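You operate a simulated robot arm through the tools that you are given. There is no shell and no other tool. Be economical: measure what you need, move in short steps, check, and stop when the job is done.

You run a simulated two-armed robot. Do the job below in one go: nothing can be reset, and whatever is moved stays where it is left.

## Task
Hold the left carton on the left half of the narrow table steady with one hand and open the lid of the left carton with the other.

The check looks at the end state, three seconds after you hand in, the way a careful person would. Anything else that was tipped, shoved, dropped, spilled or broken makes it a failure. A push-on lid holds only when it is set on centred and level and pressed home; a screw cap is set on level and turned clockwise until tight.

## Robot
Two 7-joint arms with two-finger parallel grippers on one trunk, on a base that drives. Base frame: it is fixed to the floor where the robot stands at the start and does not move with it; the origin is under the middle of the robot, x ahead of it, y to its left, z up. Lengths are in mm, angles in degrees, forces in N, time in s.
The left shoulder is at the start at [20, 113, 1172], the right one opposite. With the tool pointing down near the work surface each hand reaches from about 220 to 600 mm from the robot's upright axis, wherever it stands, measured 20 degrees to its own side. Places, roughly: lid of the left carton [600, 0, 900]. Payload 1.57 kg a hand.
The tool frame of a hand sits at the grasp point between the pads (the TCP): z along the fingers, y along the line on which they close. The tips reach 30 mm beyond it. Largest opening 80 mm; finger width 17, thickness 12; the body of the gripper, 40 by 82 mm, starts 80 mm behind the TCP.
Orientation is told as [roll, pitch, yaw] about the base's x, y, z axes, in that order, counted from this pose: with the fingers straight down and closing along the base's y, the tool's x points along the base's -x, its y along +y and its z along -z.

## Interface
- The arms move only by the tool send_rows. It takes "left_plan", "right_plan" or both (then of equal length, played together; a hand with none holds still); each is a list of rows, each a list of 2 entries, a list of its own where there are three numbers: the shift along the tool's x, y, z in mm, then the turn, a rotation vector about the tool's x, y, z in degrees. In form: [[[dx, dy, dz], [ax, ay, az]], ...]. A call has 1 to 10 rows; each row is the pose to reach, as a shift and turn from the pose commanded when the call began, along the tool's axes at that moment. "left_hand" and "right_hand" are, for a hand that has rows, the finger opening in mm, from 0 to 80, set as the call begins (left out, the last holds). Rows are played at 5 a second. More than 50 mm and 8.6 degrees between two rows, or a gripper value outside its range, and nothing of the call is played. A pose out of reach is approached as far as the arm can. The call stops where the force on the tool passes 40 N (or 10 N more than at its start, if that is more) or the arm is blocked; 0.2 s more then pass. Each finger travels about 45 mm/s and halts on what it meets, pressing with about 42 N; the grip force reading is that of the motor and also rises with nothing between the fingers. The clock runs only during rows and for 0.2 s after the last one: add rows that repeat a pose to give the fingers time. It gives the time, the measured TCP pose, the force on the tool (base axes), the opening and the grip force at its end, in the units of the frame above (readings bear some noise), with the torque about the TCP (base axes, N m) and any sound that the robot's microphone picked up.
- Cameras (640 x 400 px; columns grow to the right, rows downward): "scene" is now at [103.3, -3.5, 1324.4]; the picture's right is [-0.04, -1.00, 0.00], its down [-0.32, 0.01, -0.95] and it looks along [0.95, -0.04, -0.32] (base axes); focal length 214 px, centre (320, 200). "left" rides on the left gripper at [72, 7, -122] in its tool frame; the picture's right is [-0.09, 1.00, 0.00], its down [-0.84, -0.08, -0.54] and it looks along [-0.54, -0.05, 0.84] (tool axes); focal length 238 px, centre (320, 200). "right" rides on the right gripper at [72, -7, -122] in its tool frame; the picture's right is [0.09, 1.00, 0.00], its down [-0.84, 0.08, -0.54] and it looks along [-0.54, 0.05, 0.84] (tool axes); focal length 238 px, centre (320, 200). There is no depth. A picture from a camera that has moved, and an enlarged one, comes with that camera's place and axes in the base frame and with its lens.
- snapshot(camera): a new picture of that camera. No time passes.
- move_column(by): slides the trunk up (or, below 0, down) by that many mm; the arms and the scene camera ride with it, the base frame stays. It gives what a move gives, with no picture.
- drive_base(legs): drives the robot by 1 to 6 legs, each [ahead, left, turn to the left] in mm, mm and degrees, along the robot's own axes; the way and the turn of a leg run together, so that a leg with both is an arc; at most 1500 mm and 180 degrees a leg. The arms and the cameras ride along, it lands a little off, and it stops where it bumps. It gives what a move gives.
- pan_tilt(pan, tilt): turns the head with the scene camera to pan (to the left, within 80 degrees either way) and tilt (down, from -29 to 69), counted from straight ahead of the robot. It gives what a move gives.
- inspect(camera, box): a new picture of the part [left, top, right, bottom] of that camera's present view, enlarged. No time passes.
- job_done(): hands the job in; it is judged then, once.

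Work in short steps. Places have to be worked out from the pictures, the camera data and where the tool is seen: move nearer, look again, correct. Check each grasp and each placing, and mend what went wrong. You have 120 turns and 88 pictures in all, those below and enlarged ones among them. Open the grippers and draw the arms clear of the work before you hand the job in, unless the task says otherwise; then end with one line.

The tools are called after ">>>" by a JSON object that holds its "method" and its "body". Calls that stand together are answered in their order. send_rows: Moves the arms, as the interface text tells. Its arguments: {"type":"object","properties":{"left_plan":{"type":"array"},"left_hand":{"type":"number"},"right_plan":{"type":"array"},"right_hand":{"type":"number"}},"required":[]} The other tools are called the same way: move_column (by) slides the trunk up or down; drive_base (legs) drives the base; pan_tilt (pan, tilt) turns the head that bears the scene camera; snapshot (camera) takes a picture; inspect (camera, box) takes an enlarged picture of a part of a camera's view; job_done () hands the job in.

At the start:

```text
time: 0.0
left_tcp_pos: [377.1, 136.4, 1300.3]
left_tcp_rot: [0.1, 0.0, 0.0]
left_force: [-0.9, 0.9, 0.1]
left_moment: [0.01, 0.02, 0.02]
left_grip_width: 79.8
left_finger_force: 0.1
right_tcp_pos: [365.9, -165.7, 1279.6]
right_tcp_rot: [0.1, 0.0, 0.0]
right_force: [0.4, 0.0, -0.1]
right_moment: [0.02, 0.03, 0.0]
right_grip_width: 80.1
right_finger_force: 0.1
trunk travel left (down, up): [-225.0, 345.0]
robot x, y, heading: [-1.8, -1.0, 0.0]
head pan, tilt: [-2.4, 18.7]
```

scene: 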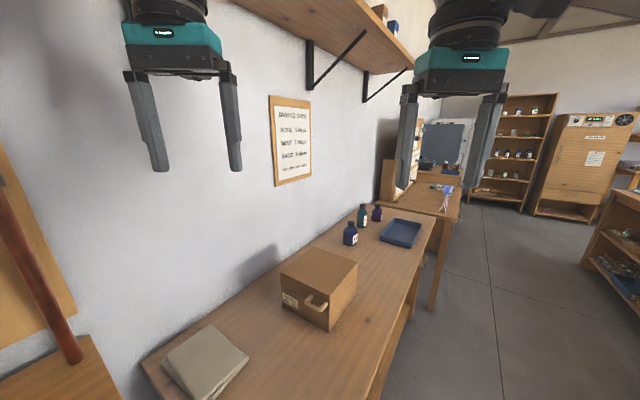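
right: 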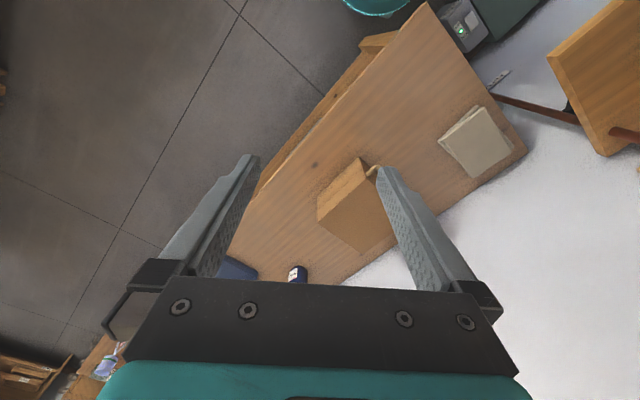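
left: 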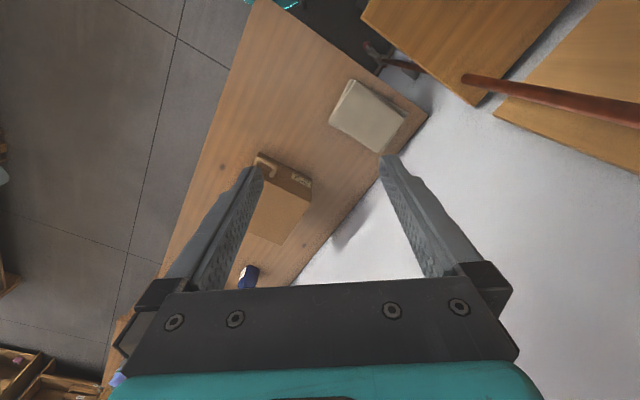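

The carton sits near the picture's centre with a handle-like piece on its front; I enlarge it to see how the lid is built.

>>> {"method": "inspect", "body": {"camera": "scene", "box": [240, 220, 400, 340]}}

>>> {"method": "inspect", "body": {"camera": "left", "box": [220, 130, 340, 250]}}

>>> {"method": "inspect", "body": {"camera": "right", "box": [300, 140, 420, 270]}}

```text
3.33 times, centred on (320, 280) of scene
camera zoom: at [103.3, -3.5, 1324.4], right [-0.04, -1.0, 0.0], down [-0.32, 0.01, -0.95], along [0.95, -0.04, -0.32], focal length 715 px, centre (320, -67)
```

zoom: 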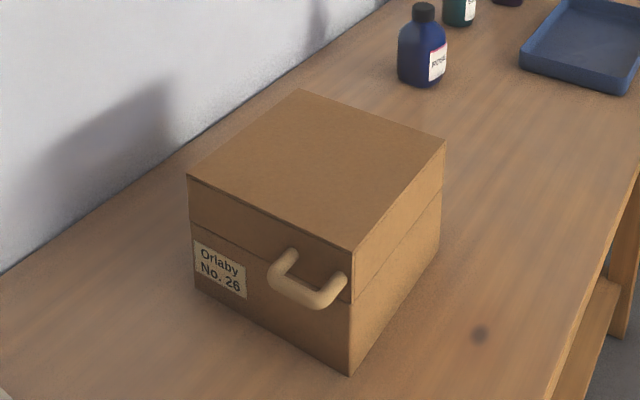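

```text
3.33 times, centred on (280, 190) of left
camera zoom: at [305.6, 143.4, 1421.3], right [0.09, 1.0, 0.0], down [0.84, -0.08, 0.54], along [0.54, -0.05, -0.84], focal length 794 px, centre (453, 233)
```

zoom: 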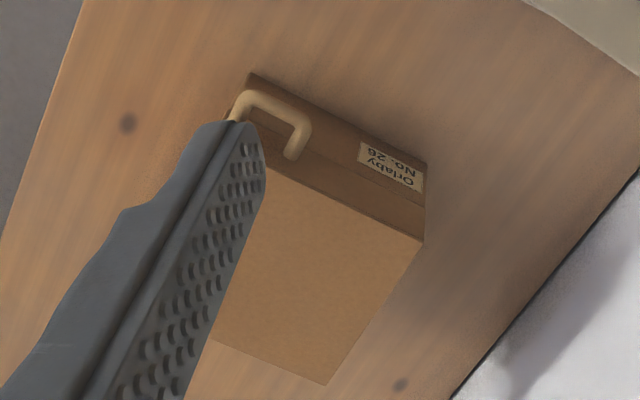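

```text
3.08 times, centred on (360, 205) of right
camera zoom: at [293.1, -173.3, 1401.2], right [-0.09, 1.0, 0.0], down [0.84, 0.08, 0.54], along [0.54, 0.05, -0.84], focal length 733 px, centre (197, 185)
```

zoom: 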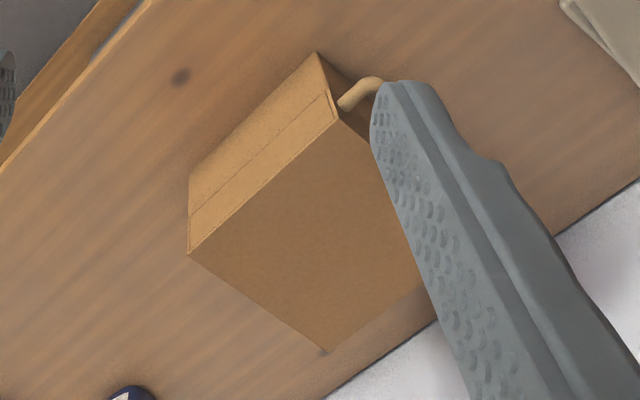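

The carton is about 165 x 171 mm, aligned with the table (yaw about -36.6°). Its top is near z 920, the seam near 869 and the table near 793. The U handle is on the lid's near face, off to the right. I back along the open edge of the table and turn to face the wall, with the carton in front.

>>> {"method": "drive_base", "body": {"legs": [[0, -363, 0], [392, 0, 0], [0, 0, 53.4]]}}

>>> {"method": "pan_tilt", "body": {"pan": 0, "tilt": 40}}

>>> {"method": "snapshot", "body": {"camera": "scene"}}

>>> {"method": "snapshot", "body": {"camera": "left"}}

>>> {"method": "snapshot", "body": {"camera": "right"}}

```text
time: 6.7
left_tcp_pos: [518.3, 24.8, 1301.1]
left_tcp_rot: [-0.1, 0.0, 52.2]
left_force: [0.3, 0.2, -0.5]
left_moment: [-0.01, -0.03, 0.0]
left_grip_width: 80.2
left_finger_force: 0.1
right_tcp_pos: [749.0, -169.2, 1278.3]
right_tcp_rot: [0.1, -0.1, 52.1]
right_force: [-0.1, -0.3, -0.7]
right_moment: [0.0, -0.02, 0.01]
right_grip_width: 80.1
right_finger_force: 0.0
trunk travel left (down, up): [-225.0, 345.0]
robot x, y, heading: [392.7, -360.1, 52.2]
head pan, tilt: [-2.4, 18.7]
```

```text
time: 7.6
left_tcp_pos: [519.5, 25.8, 1301.6]
left_tcp_rot: [0.0, 0.0, 52.0]
left_force: [0.5, -0.3, -0.2]
left_moment: [0.0, 0.0, 0.0]
left_grip_width: 80.2
left_finger_force: 0.1
right_tcp_pos: [750.3, -170.5, 1279.0]
right_tcp_rot: [-0.1, 0.0, 52.1]
right_force: [0.4, -0.1, -0.1]
right_moment: [0.01, -0.02, 0.01]
right_grip_width: 79.9
right_finger_force: 0.0
trunk travel left (down, up): [-225.0, 345.0]
robot x, y, heading: [392.9, -355.2, 52.1]
head pan, tilt: [0.0, 40.0]
```

```text
81 pictures are left
camera scene: at [453.3, -280.5, 1290.9], right [0.79, -0.61, 0.0], down [-0.39, -0.51, -0.77], along [0.47, 0.6, -0.64], focal length 214 px, centre (320, 200)
```

scene: 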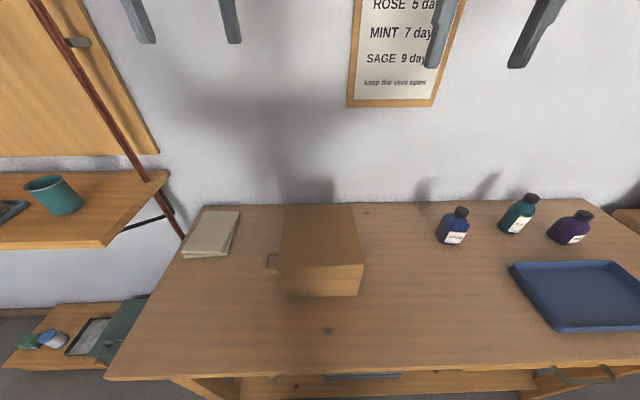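

```text
80 pictures are left
camera left: at [470.0, -26.9, 1421.3], right [-0.73, 0.68, 0.0], down [0.57, 0.61, 0.54], along [0.37, 0.4, -0.84], focal length 238 px, centre (320, 200)
```

left: 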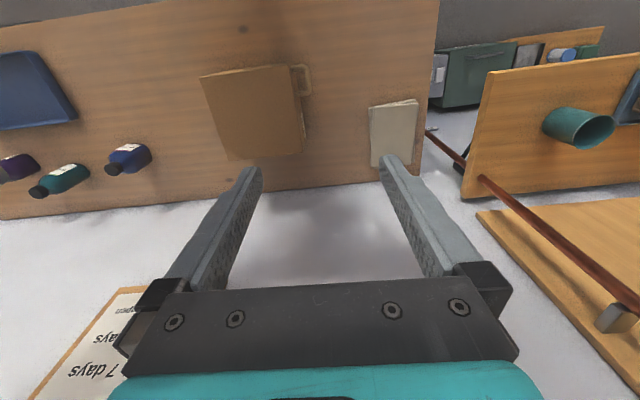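

```text
79 pictures are left
camera right: at [710.6, -231.5, 1401.2], right [-0.84, 0.54, 0.0], down [0.45, 0.71, 0.54], along [0.29, 0.46, -0.84], focal length 238 px, centre (320, 200)
```

right: 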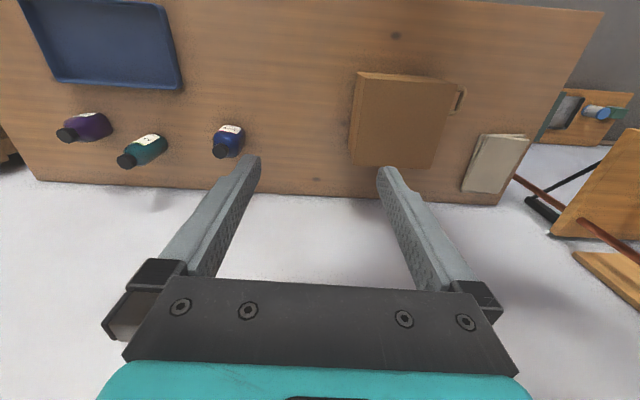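

The drive went well and the carton is straight ahead. I look for hinges on the back (right) side.

>>> {"method": "inspect", "body": {"camera": "right", "box": [330, 50, 480, 180]}}

>>> {"method": "inspect", "body": {"camera": "scene", "box": [250, 190, 380, 310]}}

```text
3.08 times, centred on (405, 115) of right
camera zoom: at [710.6, -231.5, 1401.2], right [-0.84, 0.54, 0.0], down [0.45, 0.71, 0.54], along [0.29, 0.46, -0.84], focal length 733 px, centre (58, 462)
```

zoom: 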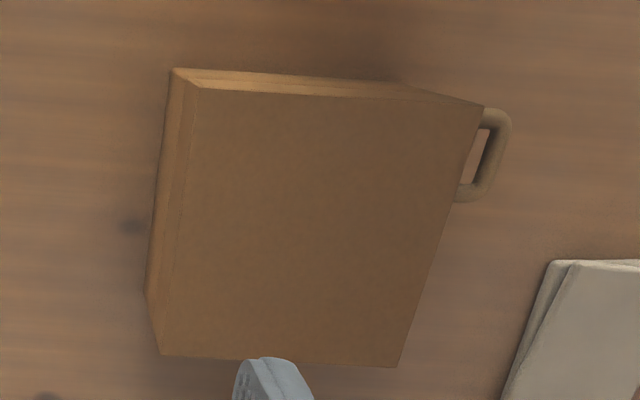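

```text
3.33 times, centred on (315, 250) of scene
camera zoom: at [453.3, -280.5, 1290.9], right [0.79, -0.61, 0.0], down [-0.39, -0.51, -0.77], along [0.47, 0.6, -0.64], focal length 715 px, centre (337, 33)
```

zoom: 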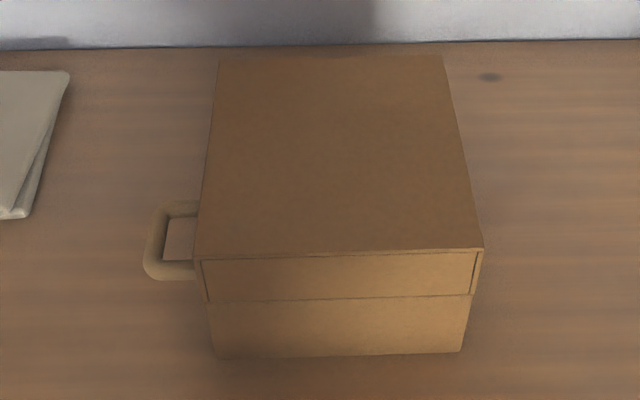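

The lid's hinge isn't visible from here. The handle bar is about 326 mm ahead (rotated frame), R 412, z 890. A horizontal grasp pointing right at the bar works for either hinge side, so I swing the left hand to point right, staying high for now.

>>> {"method": "send_rows", "body": {"left_plan": [[[0, 10, 20], [8, 0, 0]], [[0, 20, 40], [16, 0, 0]], [[0, 30, 60], [24, 0, 0]], [[0, 40, 80], [32, 0, 0]], [[0, 50, 100], [40, 0, 0]], [[0, 60, 120], [48, 0, 0]], [[0, 70, 140], [56, 0, 0]], [[0, 80, 160], [64, 0, 0]], [[0, 90, 180], [72, 0, 0]], [[0, 100, 200], [80, 0, 0]]], "left_hand": 60}}

>>> {"method": "snapshot", "body": {"camera": "left"}}

>>> {"method": "snapshot", "body": {"camera": "scene"}}

```text
time: 9.8
left_tcp_pos: [440.3, 86.9, 1099.0]
left_tcp_rot: [-80.1, -0.2, 52.2]
left_force: [-0.7, 0.2, 0.2]
left_moment: [0.01, -0.01, 0.01]
left_grip_width: 60.1
left_finger_force: 0.1
right_tcp_pos: [748.8, -170.0, 1279.2]
right_tcp_rot: [-0.1, 0.1, 52.2]
right_force: [0.9, -0.5, -0.2]
right_moment: [-0.03, 0.02, -0.01]
right_grip_width: 79.9
right_finger_force: 0.0
trunk travel left (down, up): [-225.0, 345.0]
robot x, y, heading: [395.5, -356.7, 52.3]
head pan, tilt: [0.0, 40.0]
```

```text
76 pictures are left
camera left: at [300.8, 105.7, 1113.4], right [-0.08, 0.18, -0.98], down [0.1, 0.98, 0.17], along [0.99, -0.09, -0.09], focal length 238 px, centre (320, 200)
```

left: 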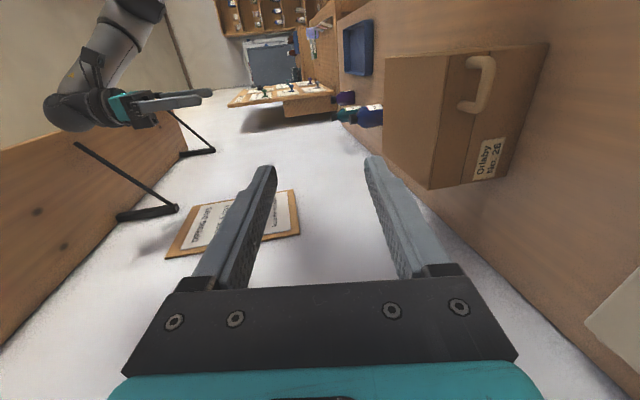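

```text
75 pictures are left
camera scene: at [453.1, -280.3, 1290.8], right [0.79, -0.61, 0.0], down [-0.39, -0.51, -0.77], along [0.47, 0.6, -0.64], focal length 214 px, centre (320, 200)
```

scene: 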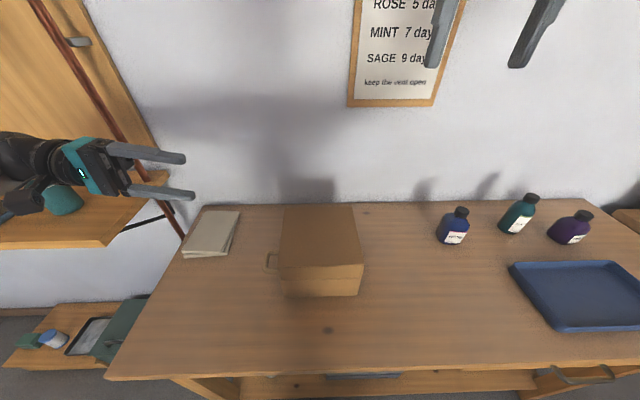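

The hand points right now. I enlarge the handle in this view to see how it is mounted.

>>> {"method": "inspect", "body": {"camera": "left", "box": [375, 30, 555, 200]}}

```text
2.35 times, centred on (465, 115) of left
camera zoom: at [300.8, 105.7, 1113.4], right [-0.08, 0.18, -0.98], down [0.1, 0.98, 0.17], along [0.99, -0.09, -0.09], focal length 561 px, centre (-21, 400)
```

zoom: 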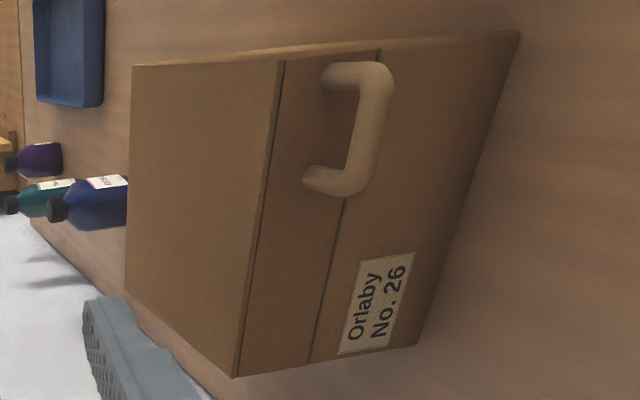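

Triangulated, the bar centre is at about X 319, R 414, Z 896 (robot-aligned frame). I descend to a pre-grasp with the fingertips about 30 mm short of the bar.

>>> {"method": "send_rows", "body": {"left_plan": [[[5, 40, 5], [0, 0, 0]], [[10, 80, 10], [0, 0, 0]], [[15, 120, 20], [0, 0, 0]], [[20, 160, 50], [0, 0, 0]], [[20, 182, 84], [0, 0, 0]]], "left_hand": 60}}

>>> {"method": "snapshot", "body": {"camera": "left"}}

>>> {"method": "inspect", "body": {"camera": "scene", "box": [180, 180, 380, 320]}}

```text
refused: row 4 steps farther than a row can; nothing moved
```

```text
73 pictures are left
camera left: at [300.8, 105.7, 1113.4], right [-0.08, 0.18, -0.98], down [0.1, 0.98, 0.17], along [0.99, -0.09, -0.09], focal length 238 px, centre (320, 200)
```

left: 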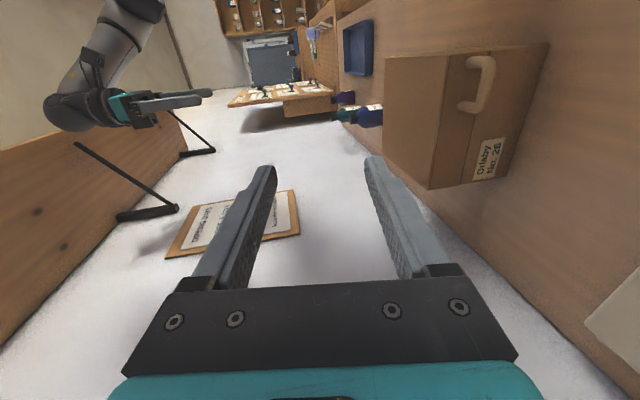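

```text
2.86 times, centred on (280, 250) of scene
camera zoom: at [453.1, -280.3, 1290.8], right [0.79, -0.61, 0.0], down [-0.39, -0.51, -0.77], along [0.47, 0.6, -0.64], focal length 613 px, centre (434, 57)
```

zoom: 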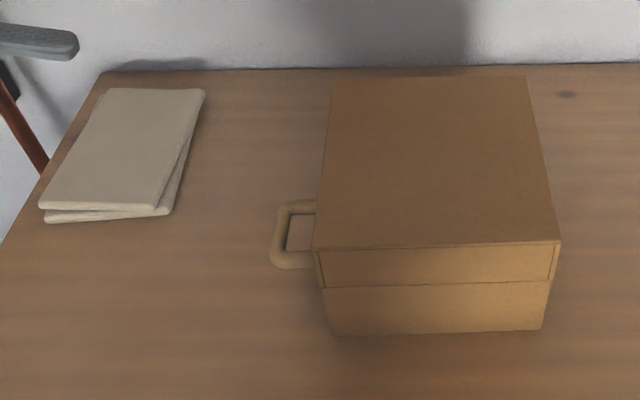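

One step was too long; I resend it with smaller steps.

>>> {"method": "send_rows", "body": {"left_plan": [[[4, 35, 5], [0, 0, 0]], [[8, 70, 10], [0, 0, 0]], [[12, 105, 20], [0, 0, 0]], [[16, 140, 40], [0, 0, 0]], [[20, 165, 62], [0, 0, 0]], [[20, 182, 84], [0, 0, 0]]], "left_hand": 60}}

>>> {"method": "snapshot", "body": {"camera": "left"}}

>>> {"method": "inspect", "body": {"camera": "scene", "box": [180, 180, 380, 320]}}

```text
time: 11.2
left_tcp_pos: [469.4, 39.9, 905.8]
left_tcp_rot: [-80.0, 0.1, 52.2]
left_force: [0.0, -0.3, 0.2]
left_moment: [-0.03, -0.02, -0.01]
left_grip_width: 60.0
left_finger_force: 0.1
right_tcp_pos: [749.7, -168.5, 1279.8]
right_tcp_rot: [0.1, -0.1, 52.0]
right_force: [-0.4, 0.4, -0.5]
right_moment: [-0.03, 0.0, 0.01]
right_grip_width: 79.7
right_finger_force: 0.0
trunk travel left (down, up): [-225.0, 345.0]
robot x, y, heading: [394.3, -356.8, 52.3]
head pan, tilt: [0.0, 40.0]
```

```text
71 pictures are left
camera left: at [329.2, 58.9, 919.6], right [-0.08, 0.18, -0.98], down [0.1, 0.98, 0.17], along [0.99, -0.09, -0.1], focal length 238 px, centre (320, 200)
```

left: 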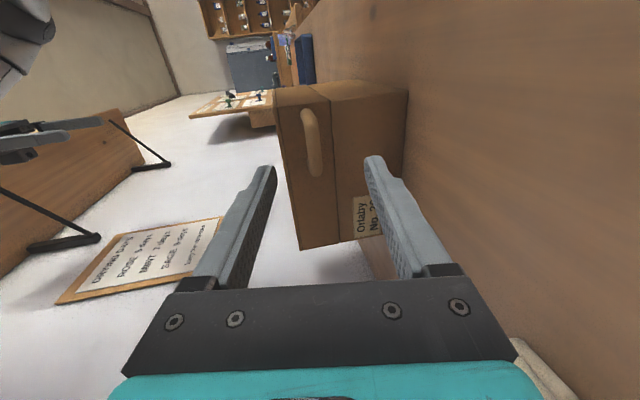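

```text
2.86 times, centred on (280, 250) of scene
camera zoom: at [453.5, -280.6, 1290.8], right [0.79, -0.61, 0.0], down [-0.4, -0.51, -0.77], along [0.47, 0.6, -0.64], focal length 613 px, centre (434, 57)
```

zoom: 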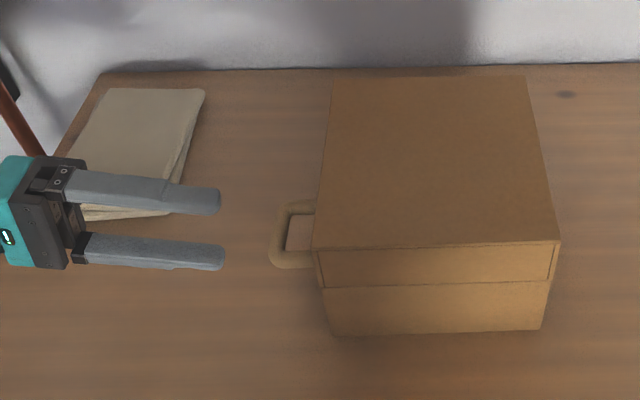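

Bar confirmed near X 315, R 414, Z 898. Before gripping I want to know the hinge side, so I move the right wrist camera to look at the carton's right and wall sides, staying high.

>>> {"method": "send_rows", "body": {"right_plan": [[[-22, -5, 15], [0, 0, -8]], [[-44, -10, 30], [0, 0, -16]], [[-66, -15, 45], [0, 0, -24]], [[-88, -20, 60], [0, 0, -32]], [[-110, -25, 75], [0, 0, -40]], [[-132, -30, 90], [0, 0, -48]], [[-154, -35, 105], [0, 0, -56]], [[-176, -40, 120], [0, 0, -64]], [[-198, -45, 135], [0, 0, -72]], [[-220, -50, 150], [0, 0, -80]]], "right_hand": 0}}

>>> {"method": "snapshot", "body": {"camera": "right"}}

```text
time: 13.4
left_tcp_pos: [467.8, 40.5, 905.2]
left_tcp_rot: [-80.0, 0.1, 52.0]
left_force: [-0.3, 0.1, 1.0]
left_moment: [0.01, 0.03, 0.02]
left_grip_width: 59.9
left_finger_force: 0.0
right_tcp_pos: [650.3, -140.1, 1106.2]
right_tcp_rot: [-0.3, -0.1, 130.3]
right_force: [0.0, 0.4, 0.3]
right_moment: [0.03, -0.05, 0.0]
right_grip_width: 0.0
right_finger_force: 21.3
right hand out of reach, approached as far as the arm can: row 4, 5, 6, 7, 8, 9, 10
trunk travel left (down, up): [-225.0, 345.0]
robot x, y, heading: [396.4, -356.8, 52.1]
head pan, tilt: [0.0, 40.0]
```

```text
69 pictures are left
camera right: at [701.2, -191.8, 1229.3], right [-0.7, -0.71, 0.0], down [-0.6, 0.59, 0.54], along [-0.38, 0.38, -0.84], focal length 238 px, centre (320, 200)
```

right: 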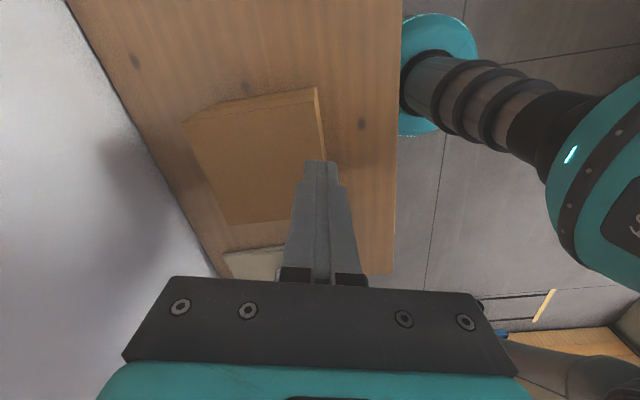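

The arm ran out of reach that way, but the right side face is visible at a shallow angle; I enlarge it.

>>> {"method": "inspect", "body": {"camera": "right", "box": [170, 70, 350, 240]}}

```text
2.35 times, centred on (260, 155) of right
camera zoom: at [701.2, -191.8, 1229.3], right [-0.7, -0.71, 0.0], down [-0.6, 0.59, 0.54], along [-0.38, 0.38, -0.84], focal length 561 px, centre (461, 306)
```

zoom: 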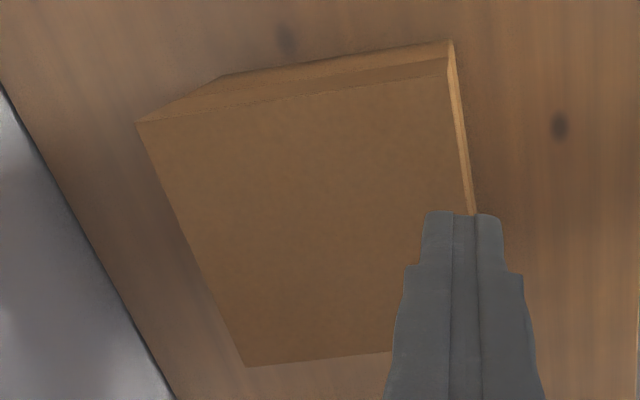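

The right side shows only the plain seam, so a gentle lift must tell the hinge side. I advance the left fingers over the bar and close.

>>> {"method": "send_rows", "body": {"left_plan": [[[2, -2, 20], [0, 0, 0]], [[4, -4, 40], [0, 0, 0]], [[4, -5, 59], [0, 0, 0]], [[4, -5, 59], [0, 0, 0]]]}}

>>> {"method": "snapshot", "body": {"camera": "left"}}

>>> {"method": "inspect", "body": {"camera": "scene", "box": [200, 200, 360, 310]}}

```text
time: 14.4
left_tcp_pos: [511.1, -0.8, 898.4]
left_tcp_rot: [-79.9, 0.0, 52.2]
left_force: [0.2, 0.1, -0.1]
left_moment: [0.01, 0.0, -0.02]
left_grip_width: 59.8
left_finger_force: 0.1
right_tcp_pos: [649.9, -138.7, 1106.8]
right_tcp_rot: [-0.3, -0.1, 130.2]
right_force: [-0.1, -0.4, -0.4]
right_moment: [0.01, -0.01, -0.02]
right_grip_width: 0.0
right_finger_force: 21.4
trunk travel left (down, up): [-225.0, 345.0]
robot x, y, heading: [393.7, -359.8, 51.9]
head pan, tilt: [0.0, 40.0]
```

```text
67 pictures are left
camera left: at [372.0, 18.3, 913.1], right [-0.08, 0.18, -0.98], down [0.1, 0.98, 0.17], along [0.99, -0.09, -0.1], focal length 238 px, centre (320, 200)
```

left: 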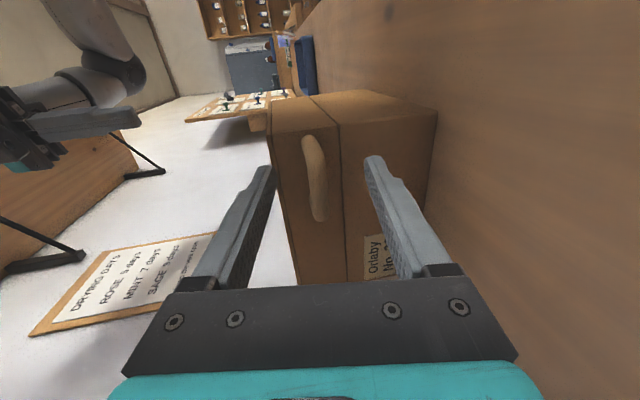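

```text
3.64 times, centred on (280, 255) of scene
camera zoom: at [453.3, -280.5, 1290.8], right [0.79, -0.61, 0.0], down [-0.39, -0.51, -0.77], along [0.47, 0.6, -0.64], focal length 780 px, centre (466, 0)
```

zoom: 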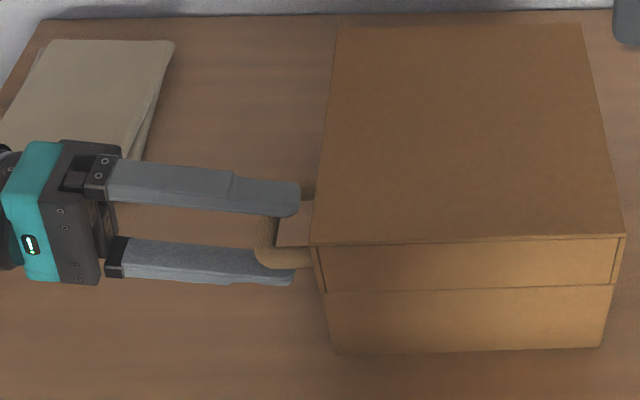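

Fingers straddle the bar, which lies about 3 mm above the centre line. I nudge up 2 mm and close.

>>> {"method": "send_rows", "body": {"left_plan": [[[0, -2, 1], [0, 0, 0]], [[0, -2, 1], [0, 0, 0]], [[0, -2, 1], [0, 0, 0]], [[0, -2, 1], [0, 0, 0]], [[0, -2, 1], [0, 0, 0]]], "left_hand": 6}}

>>> {"method": "inspect", "body": {"camera": "scene", "box": [200, 200, 360, 310]}}

```text
time: 15.6
left_tcp_pos: [512.3, -0.3, 900.7]
left_tcp_rot: [-79.9, 0.0, 52.1]
left_force: [-0.1, 0.5, -0.7]
left_moment: [-0.19, 0.11, 0.06]
left_grip_width: 11.0
left_finger_force: 28.8
right_tcp_pos: [649.9, -138.9, 1107.4]
right_tcp_rot: [-0.1, 0.0, 130.3]
right_force: [-0.1, -1.3, 0.2]
right_moment: [0.0, 0.01, -0.02]
right_grip_width: 0.3
right_finger_force: 20.7
trunk travel left (down, up): [-225.0, 345.0]
robot x, y, heading: [394.7, -357.7, 52.1]
head pan, tilt: [0.0, 40.0]
```

```text
3.64 times, centred on (280, 255) of scene
camera zoom: at [453.3, -280.5, 1290.8], right [0.79, -0.61, 0.0], down [-0.39, -0.51, -0.77], along [0.47, 0.6, -0.64], focal length 780 px, centre (466, 0)
```

zoom: 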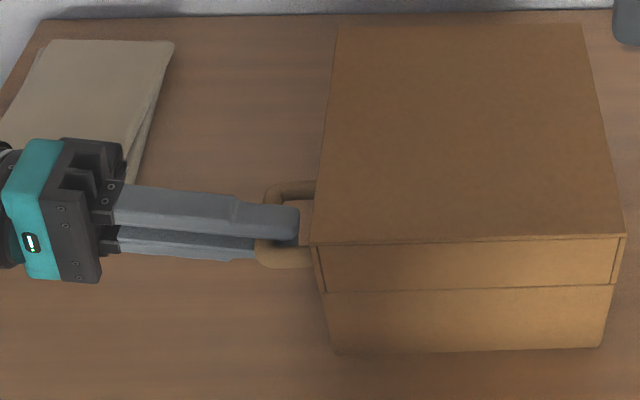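

The bar is held (11 mm). I test-lift by 3 then 6 mm, watching the force, to see which edge opens.

>>> {"method": "send_rows", "body": {"left_plan": [[[0, -1, 0], [0, 0, 0]], [[0, -3, 0], [0, 0, 0]], [[0, -6, 0], [0, 0, 0]], [[0, -6, 0], [0, 0, 0]]]}}

>>> {"method": "inspect", "body": {"camera": "scene", "box": [240, 190, 380, 310]}}

>>> {"method": "snapshot", "body": {"camera": "left"}}

```text
time: 16.6
left_tcp_pos: [513.5, -1.1, 908.3]
left_tcp_rot: [-80.0, 0.1, 52.2]
left_force: [-0.8, 0.8, -0.7]
left_moment: [-0.14, 0.09, 0.0]
left_grip_width: 10.7
left_finger_force: 28.6
right_tcp_pos: [650.9, -137.6, 1107.4]
right_tcp_rot: [-0.2, 0.0, 130.2]
right_force: [0.1, -0.2, 0.4]
right_moment: [0.0, 0.01, -0.03]
right_grip_width: 0.0
right_finger_force: 21.2
trunk travel left (down, up): [-225.0, 345.0]
robot x, y, heading: [391.8, -355.6, 52.0]
head pan, tilt: [0.0, 40.0]
```

```text
3.33 times, centred on (310, 250) of scene
camera zoom: at [453.3, -280.4, 1290.8], right [0.79, -0.61, 0.0], down [-0.39, -0.51, -0.77], along [0.47, 0.6, -0.64], focal length 715 px, centre (353, 33)
```

zoom: 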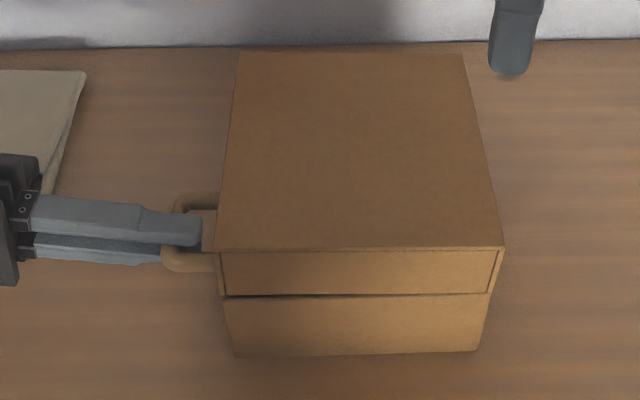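

```text
63 pictures are left
camera left: at [374.4, 17.5, 921.9], right [-0.08, 0.18, -0.98], down [0.1, 0.98, 0.17], along [0.99, -0.09, -0.1], focal length 238 px, centre (320, 200)
```

left: 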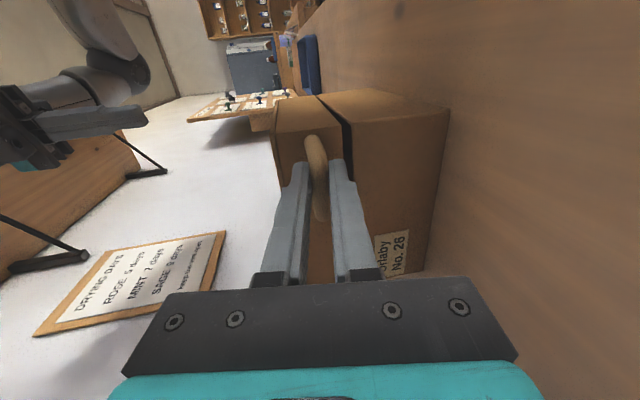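

The lid hinges on the right face: the gap opens on the handle side and tapers right, and almost no force is needed. Next I bring the right hand round to brace the base's right side low and near the front, below the lid's swing. First I turn it back and clear to the right.

>>> {"method": "send_rows", "body": {"right_plan": [[[8, 2, 0], [0, 0, 7.8]], [[16, 4, 0], [0, 0, 15.6]], [[24, 6, 0], [0, 0, 23.4]], [[32, 9, 0], [0, 0, 31.2]], [[40, 12, 0], [0, 0, 39]], [[48, 15, 0], [0, 0, 46.8]], [[56, 18, 0], [0, 0, 54.6]], [[64, 21, 0], [0, 0, 62.4]], [[72, 24, 0], [0, 0, 70.2]], [[80, 26, 0], [0, 0, 78]]]}}

```text
time: 18.8
left_tcp_pos: [514.1, -1.5, 909.0]
left_tcp_rot: [-80.0, 0.0, 52.1]
left_force: [0.4, 0.0, 0.0]
left_moment: [-0.15, 0.09, 0.06]
left_grip_width: 11.1
left_finger_force: 28.5
right_tcp_pos: [694.6, -222.2, 1110.7]
right_tcp_rot: [0.0, 0.0, 54.0]
right_force: [0.2, -0.4, -0.6]
right_moment: [0.01, -0.02, -0.01]
right_grip_width: 0.0
right_finger_force: 21.5
trunk travel left (down, up): [-225.0, 345.0]
robot x, y, heading: [394.2, -354.4, 52.0]
head pan, tilt: [0.0, 40.0]
```

Right hand is clear and aligned with the carton. I tilt it 45° forward and lower it to the right of the base, still about 40 mm off the face.

>>> {"method": "send_rows", "body": {"right_plan": [[[0, 2, 34], [0, -5.6, 0]], [[0, 4, 68], [0, -11.2, 0]], [[-5, 6, 102], [0, -16.8, 0]], [[-12, 8, 136], [0, -22.4, 0]], [[-22, 10, 170], [0, -28, 0]], [[-34, 12, 204], [0, -33.6, 0]], [[-50, 14, 238], [0, -39.2, 0]], [[-68, 15, 270], [0, -45, 0]]]}}

>>> {"method": "snapshot", "body": {"camera": "scene"}}

>>> {"method": "snapshot", "body": {"camera": "right"}}

```text
time: 20.6
left_tcp_pos: [513.3, -0.7, 907.8]
left_tcp_rot: [-80.0, 0.0, 52.0]
left_force: [-0.2, -0.7, 0.4]
left_moment: [-0.18, 0.1, 0.05]
left_grip_width: 11.1
left_finger_force: 28.2
right_tcp_pos: [706.6, -171.2, 879.0]
right_tcp_rot: [0.7, -38.4, 54.3]
right_force: [0.6, 0.0, 0.4]
right_moment: [-0.06, 0.0, 0.0]
right_grip_width: 0.0
right_finger_force: 21.0
right hand out of reach, approached as far as the arm can: row 3, 4, 5, 6, 7, 8
trunk travel left (down, up): [-225.0, 345.0]
robot x, y, heading: [393.7, -357.7, 52.0]
head pan, tilt: [0.0, 40.0]
```

```text
62 pictures are left
camera scene: at [453.3, -280.7, 1290.9], right [0.79, -0.61, 0.0], down [-0.39, -0.51, -0.77], along [0.47, 0.6, -0.64], focal length 214 px, centre (320, 200)
```

scene: 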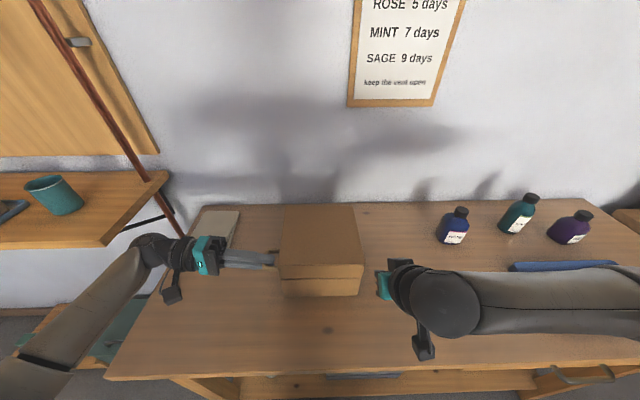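

```text
61 pictures are left
camera right: at [636.0, -283.6, 929.8], right [-0.85, 0.52, -0.05], down [0.13, 0.3, 0.95], along [0.5, 0.8, -0.32], focal length 238 px, centre (320, 200)
```

right: 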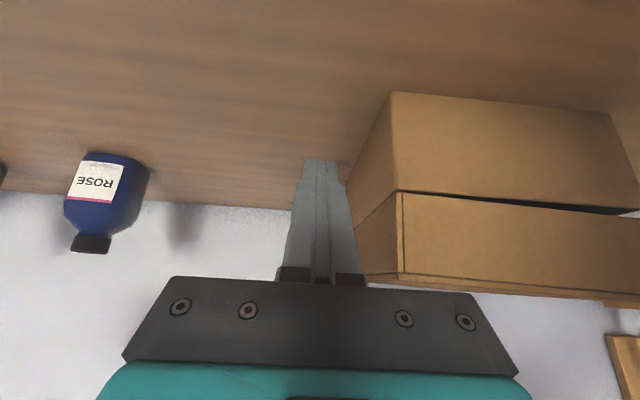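

The 45° tilt is past the arm's reach there. I ease the tilt to 30° and see whether it settles lower.

>>> {"method": "send_rows", "body": {"right_plan": [[[0, 0, 0], [0, 7.5, 0]], [[0, 0, 0], [0, 15, 0]], [[0, 0, 0], [0, 15, 0]]]}}

```text
time: 21.4
left_tcp_pos: [513.3, -0.0, 906.8]
left_tcp_rot: [-80.0, 0.0, 52.1]
left_force: [-0.9, -0.2, -1.3]
left_moment: [-0.16, 0.04, 0.04]
left_grip_width: 11.0
left_finger_force: 28.9
right_tcp_pos: [707.3, -170.9, 878.4]
right_tcp_rot: [0.5, -23.3, 54.4]
right_force: [0.9, -0.6, -0.5]
right_moment: [0.01, 0.02, -0.03]
right_grip_width: 0.0
right_finger_force: 21.3
trunk travel left (down, up): [-225.0, 345.0]
robot x, y, heading: [395.0, -355.3, 52.3]
head pan, tilt: [0.0, 40.0]
```

The command follows the reached pose, now tilted 23°. I lower about 38 mm and add 6° of tilt.

>>> {"method": "send_rows", "body": {"right_plan": [[[3, 0, 12], [0, -2, 0]], [[6, 0, 25], [0, -4, 0]], [[10, 0, 37], [0, -6, 0]]]}}

>>> {"method": "snapshot", "body": {"camera": "right"}}

>>> {"method": "snapshot", "body": {"camera": "scene"}}

```text
time: 22.2
left_tcp_pos: [513.0, -0.1, 908.1]
left_tcp_rot: [-80.0, 0.1, 52.1]
left_force: [-0.2, 0.0, 0.2]
left_moment: [-0.14, 0.08, 0.05]
left_grip_width: 11.1
left_finger_force: 28.8
right_tcp_pos: [709.2, -164.6, 840.8]
right_tcp_rot: [0.5, -29.5, 54.3]
right_force: [0.4, 0.7, -0.7]
right_moment: [-0.03, -0.03, 0.01]
right_grip_width: 0.0
right_finger_force: 21.0
trunk travel left (down, up): [-225.0, 345.0]
robot x, y, heading: [394.0, -359.2, 52.0]
head pan, tilt: [0.0, 40.0]
```

```text
60 pictures are left
camera right: at [644.5, -270.5, 911.8], right [-0.86, 0.51, -0.04], down [0.21, 0.42, 0.88], along [0.47, 0.75, -0.47], focal length 238 px, centre (320, 200)
```

right: 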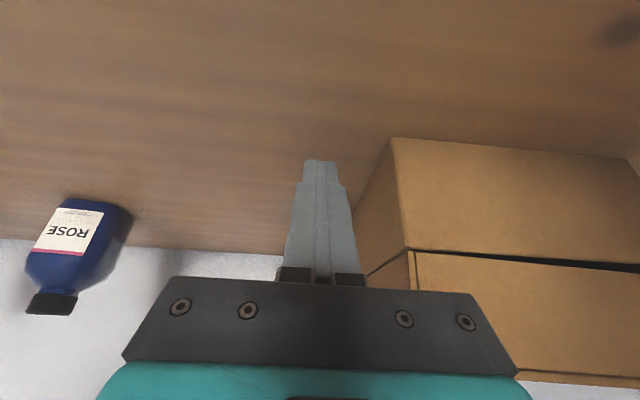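

```text
59 pictures are left
camera scene: at [453.3, -280.5, 1290.8], right [0.79, -0.61, 0.0], down [-0.39, -0.51, -0.77], along [0.47, 0.6, -0.64], focal length 214 px, centre (320, 200)
```

scene: 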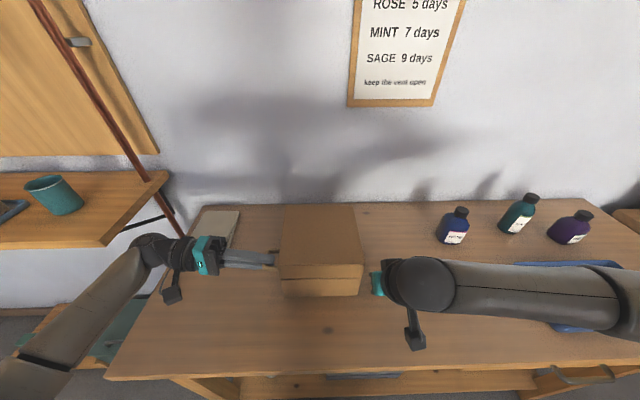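

The right fingers are low beside the carton, and its right face is at about R 614, roughly 35 mm left of the hand. I approach 31 mm.

>>> {"method": "send_rows", "body": {"right_plan": [[[0, 12, 0], [0, 0, 0]], [[0, 24, 0], [0, 0, 0]], [[0, 31, 0], [0, 0, 0]]]}}

>>> {"method": "snapshot", "body": {"camera": "right"}}

```text
time: 23.0
left_tcp_pos: [514.2, 0.2, 907.7]
left_tcp_rot: [-80.0, 0.1, 52.0]
left_force: [-0.6, 0.3, 0.7]
left_moment: [-0.14, 0.09, 0.02]
left_grip_width: 11.0
left_finger_force: 29.1
right_tcp_pos: [685.0, -146.5, 840.2]
right_tcp_rot: [0.5, -29.4, 54.3]
right_force: [0.3, 0.5, -0.5]
right_moment: [0.04, 0.01, -0.05]
right_grip_width: 0.2
right_finger_force: 21.7
trunk travel left (down, up): [-225.0, 345.0]
robot x, y, heading: [394.6, -353.5, 51.6]
head pan, tilt: [0.0, 40.0]
```

```text
58 pictures are left
camera right: at [620.0, -252.0, 912.1], right [-0.86, 0.51, -0.04], down [0.21, 0.42, 0.88], along [0.47, 0.75, -0.47], focal length 238 px, centre (320, 200)
```

right: 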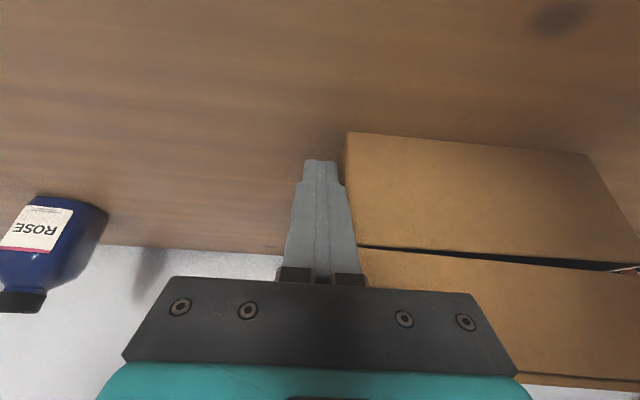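

Almost touching. I nudge in 2 mm steps to light contact.

>>> {"method": "send_rows", "body": {"right_plan": [[[0, 2, 0], [0, 0, 0]], [[0, 4, 0], [0, 0, 0]], [[0, 5, 0], [0, 0, 0]]]}}

```text
time: 23.8
left_tcp_pos: [513.5, -0.0, 906.8]
left_tcp_rot: [-79.9, -0.1, 52.2]
left_force: [-16.7, 10.2, 2.4]
left_moment: [-0.22, 0.19, -0.69]
left_grip_width: 11.0
left_finger_force: 28.8
right_tcp_pos: [684.5, -146.0, 841.7]
right_tcp_rot: [0.0, -29.4, 54.2]
right_force: [19.5, -12.1, 0.6]
right_moment: [0.29, 0.46, 0.12]
right_grip_width: 0.0
right_finger_force: 21.3
trunk travel left (down, up): [-225.0, 345.0]
robot x, y, heading: [391.8, -358.0, 52.0]
head pan, tilt: [0.0, 40.0]
```

Contact: the carton is squeezed with 20 N between the hands. I ease back to a light brace.

>>> {"method": "send_rows", "body": {"right_plan": [[[0, -2, 0], [0, 0, 0]], [[0, -3.5, 0], [0, 0, 0]], [[0, -3.5, 0], [0, 0, 0]]]}}

>>> {"method": "inspect", "body": {"camera": "scene", "box": [240, 190, 400, 310]}}

```text
time: 24.6
left_tcp_pos: [514.3, -0.8, 907.5]
left_tcp_rot: [-79.9, 0.1, 52.1]
left_force: [-13.3, 10.4, 1.3]
left_moment: [-0.04, 0.09, -0.13]
left_grip_width: 11.1
left_finger_force: 28.7
right_tcp_pos: [682.6, -148.5, 841.3]
right_tcp_rot: [0.5, -29.3, 54.4]
right_force: [13.3, -10.0, -0.6]
right_moment: [0.28, 0.42, 0.09]
right_grip_width: 0.0
right_finger_force: 21.2
trunk travel left (down, up): [-225.0, 345.0]
robot x, y, heading: [393.2, -353.7, 52.0]
head pan, tilt: [0.0, 40.0]
```

```text
3.33 times, centred on (320, 250) of scene
camera zoom: at [453.3, -280.4, 1290.8], right [0.79, -0.61, 0.0], down [-0.39, -0.51, -0.77], along [0.47, 0.6, -0.64], focal length 715 px, centre (320, 33)
```

zoom: 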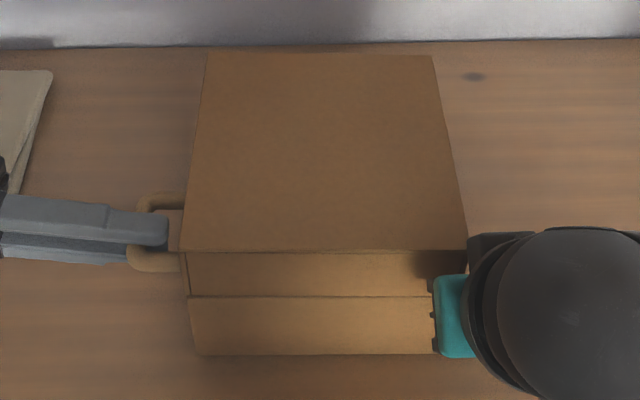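

The carton hasn't moved and is braced. I swing the left hand along the lid's arc about the hinge (R 614, Z 869) to about 20°, easing the brace slightly in the same call.

>>> {"method": "send_rows", "body": {"left_plan": [[[0, -12.6, 0.4], [-3.4, 0, 0]], [[0, -31, 2.4], [-8.4, 0, 0]], [[0, -49.2, 6], [-13.4, 0, 0]], [[0, -67, 11], [-18.4, 0, 0]]], "right_plan": [[[0, -1, 0], [0, 0, 0]], [[0, -1.5, 0], [0, 0, 0]], [[0, -1.5, 0], [0, 0, 0]], [[0, -1.5, 0], [0, 0, 0]]]}}

>>> {"method": "snapshot", "body": {"camera": "scene"}}

```text
time: 25.6
left_tcp_pos: [530.9, -14.2, 972.3]
left_tcp_rot: [-61.4, -0.2, 52.3]
left_force: [-14.2, 18.4, 5.4]
left_moment: [0.02, 0.12, 0.49]
left_grip_width: 11.0
left_finger_force: 28.7
right_tcp_pos: [683.6, -148.5, 843.0]
right_tcp_rot: [0.6, -29.6, 54.1]
right_force: [10.8, -22.5, 19.9]
right_moment: [1.96, 1.22, 0.4]
right_grip_width: 0.0
right_finger_force: 20.9
trunk travel left (down, up): [-225.0, 345.0]
robot x, y, heading: [393.6, -354.1, 51.8]
head pan, tilt: [0.0, 40.0]
```

```text
56 pictures are left
camera scene: at [452.1, -281.8, 1291.2], right [0.79, -0.61, 0.0], down [-0.39, -0.51, -0.77], along [0.47, 0.6, -0.64], focal length 214 px, centre (320, 200)
```

scene: 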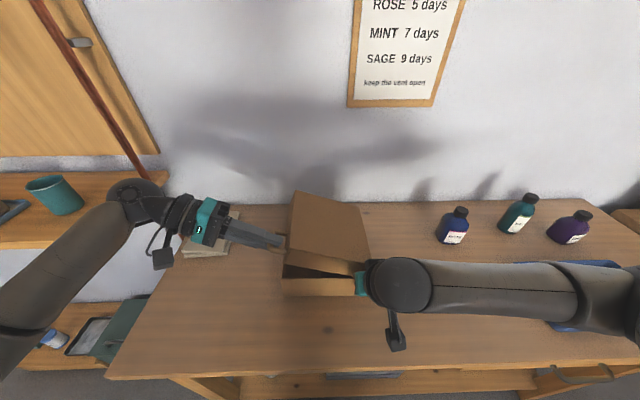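

The lid opens, but the right hand's force grew (upward 20 N), so the lid may be touching it. I look closer.

>>> {"method": "inspect", "body": {"camera": "scene", "box": [260, 180, 420, 310]}}

>>> {"method": "snapshot", "body": {"camera": "right"}}

```text
3.08 times, centred on (340, 245) of scene
camera zoom: at [452.1, -281.8, 1291.2], right [0.79, -0.61, 0.0], down [-0.39, -0.51, -0.77], along [0.47, 0.6, -0.64], focal length 660 px, centre (258, 62)
```

zoom: 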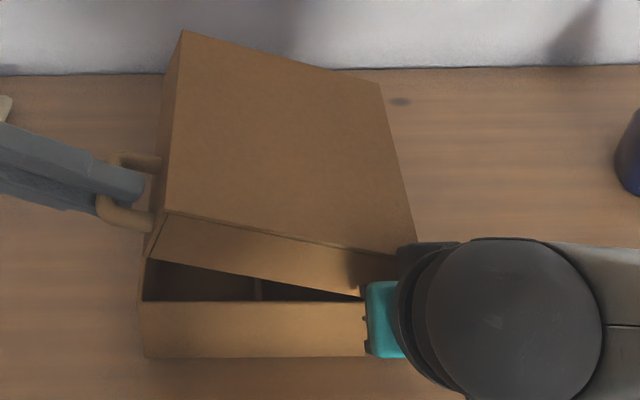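

```text
54 pictures are left
camera right: at [618.6, -253.8, 913.6], right [-0.86, 0.51, -0.04], down [0.21, 0.41, 0.89], along [0.47, 0.75, -0.46], focal length 238 px, centre (320, 200)
```

right: 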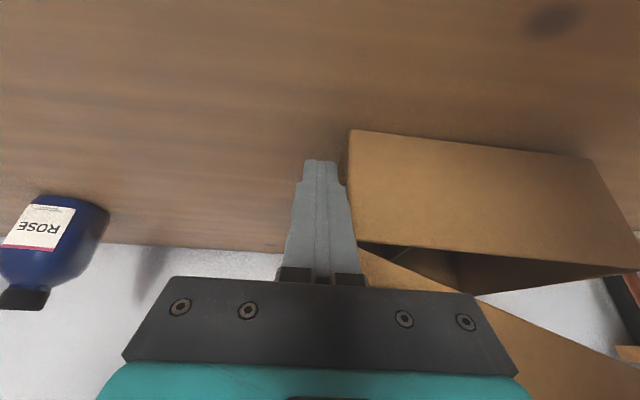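

The upper part of the right finger overlaps the lid's swing at the corner. I release right slightly, draw it back 13 mm toward me, and re-touch lower and clear of the lid.

>>> {"method": "send_rows", "body": {"right_plan": [[[0, -6, 0], [0, 0, 0]], [[0, -12, 0], [0, 0, 0]], [[11, -12, -6], [0, 0, 0]], [[11, -12, -6], [0, 0, 0]]]}}

>>> {"method": "snapshot", "body": {"camera": "right"}}

```text
time: 26.6
left_tcp_pos: [531.8, -16.3, 972.6]
left_tcp_rot: [-61.6, 0.1, 52.0]
left_force: [-0.2, -0.9, 0.6]
left_moment: [-0.18, 0.18, -0.07]
left_grip_width: 11.1
left_finger_force: 28.6
right_tcp_pos: [687.2, -166.8, 840.8]
right_tcp_rot: [0.5, -29.3, 54.3]
right_force: [-0.4, 0.9, 1.0]
right_moment: [-0.02, -0.02, 0.01]
right_grip_width: 0.0
right_finger_force: 21.3
trunk travel left (down, up): [-225.0, 345.0]
robot x, y, heading: [395.2, -354.4, 51.9]
head pan, tilt: [0.0, 40.0]
```

```text
53 pictures are left
camera right: at [621.4, -270.6, 912.9], right [-0.86, 0.51, -0.04], down [0.21, 0.42, 0.88], along [0.47, 0.75, -0.47], focal length 238 px, centre (320, 200)
```

right: 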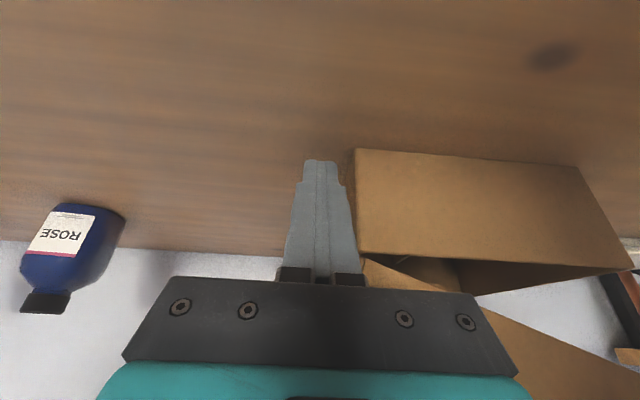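

Forces are back to zero and the lid stays up in the left hand. I re-touch the base lightly with the right tip.

>>> {"method": "send_rows", "body": {"right_plan": [[[0, 8, 0], [0, 0, 0]], [[0, 12, 0], [0, 0, 0]], [[0, 14, 0], [0, 0, 0]]]}}

```text
time: 27.4
left_tcp_pos: [531.4, -16.8, 972.9]
left_tcp_rot: [-61.6, 0.0, 52.1]
left_force: [-0.6, 0.6, -0.3]
left_moment: [-0.22, 0.15, -0.1]
left_grip_width: 10.9
left_finger_force: 28.8
right_tcp_pos: [676.3, -157.7, 841.4]
right_tcp_rot: [0.6, -29.3, 54.3]
right_force: [1.3, -0.4, -0.2]
right_moment: [-0.04, -0.03, -0.05]
right_grip_width: 0.0
right_finger_force: 21.3
trunk travel left (down, up): [-225.0, 345.0]
robot x, y, heading: [396.3, -354.9, 52.0]
head pan, tilt: [0.0, 40.0]
```

Light contact on the base. I continue the arc to about 55°.

>>> {"method": "send_rows", "body": {"left_plan": [[[0, -25.9, 1.7], [-7, 0, 0]], [[0, -51.4, 6.4], [-14, 0, 0]], [[0, -76.1, 14.3], [-21, 0, 0]], [[0, -99.7, 25.2], [-28, 0, 0]], [[0, -121.8, 38.8], [-35, 0, 0]]]}}

>>> {"method": "snapshot", "body": {"camera": "scene"}}

```text
time: 28.6
left_tcp_pos: [606.2, -71.2, 1062.4]
left_tcp_rot: [-26.5, -0.1, 52.3]
left_force: [-3.2, 2.2, 6.0]
left_moment: [-0.36, 0.05, -0.08]
left_grip_width: 11.1
left_finger_force: 28.5
right_tcp_pos: [675.7, -157.6, 840.1]
right_tcp_rot: [0.5, -29.3, 54.3]
right_force: [4.4, -3.9, -4.6]
right_moment: [-0.07, 0.0, -0.02]
right_grip_width: 0.0
right_finger_force: 21.4
trunk travel left (down, up): [-225.0, 345.0]
robot x, y, heading: [392.6, -358.3, 52.0]
head pan, tilt: [0.0, 40.0]
```

```text
52 pictures are left
camera scene: at [453.8, -280.9, 1290.8], right [0.79, -0.61, 0.0], down [-0.4, -0.51, -0.77], along [0.47, 0.6, -0.64], focal length 214 px, centre (320, 200)
```

scene: 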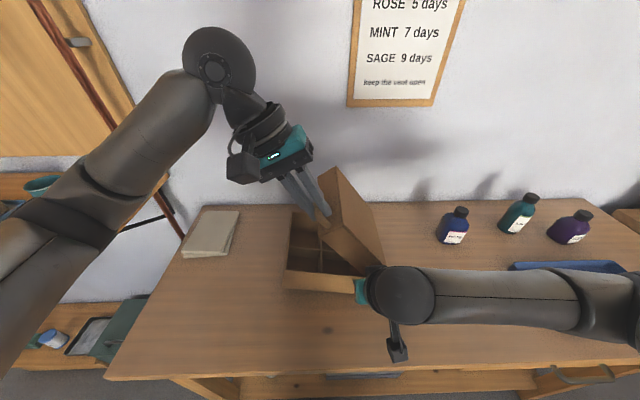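

Lid at 55°, carton still in place with the brace taking about 6 N. I carry on to 90°.

>>> {"method": "send_rows", "body": {"left_plan": [[[0, -25.9, 1.6], [-7, 0, 0]], [[0, -51.3, 6.4], [-14, 0, 0]], [[0, -76.1, 14.3], [-21, 0, 0]], [[0, -99.7, 25], [-28, 0, 0]], [[0, -121.8, 38.6], [-35, 0, 0]]]}}

>>> {"method": "snapshot", "body": {"camera": "scene"}}

```text
time: 29.8
left_tcp_pos: [706.2, -149.9, 1082.3]
left_tcp_rot: [8.6, -0.2, 52.1]
left_force: [2.5, 2.2, 3.6]
left_moment: [0.57, -0.27, -0.13]
left_grip_width: 10.9
left_finger_force: 28.4
right_tcp_pos: [675.8, -157.4, 839.9]
right_tcp_rot: [0.7, -29.4, 54.3]
right_force: [-1.9, -3.2, -4.8]
right_moment: [-0.04, 0.0, 0.05]
right_grip_width: 0.2
right_finger_force: 21.4
trunk travel left (down, up): [-225.0, 345.0]
robot x, y, heading: [392.8, -353.7, 52.4]
head pan, tilt: [0.0, 40.0]
```

```text
51 pictures are left
camera scene: at [453.7, -281.2, 1290.9], right [0.79, -0.61, 0.0], down [-0.4, -0.51, -0.77], along [0.47, 0.6, -0.64], focal length 214 px, centre (320, 200)
```

scene: 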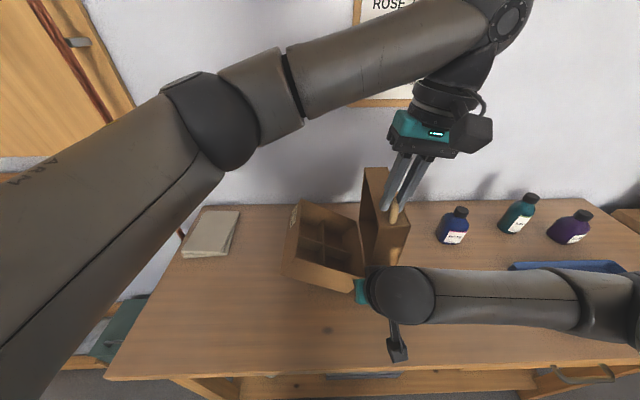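

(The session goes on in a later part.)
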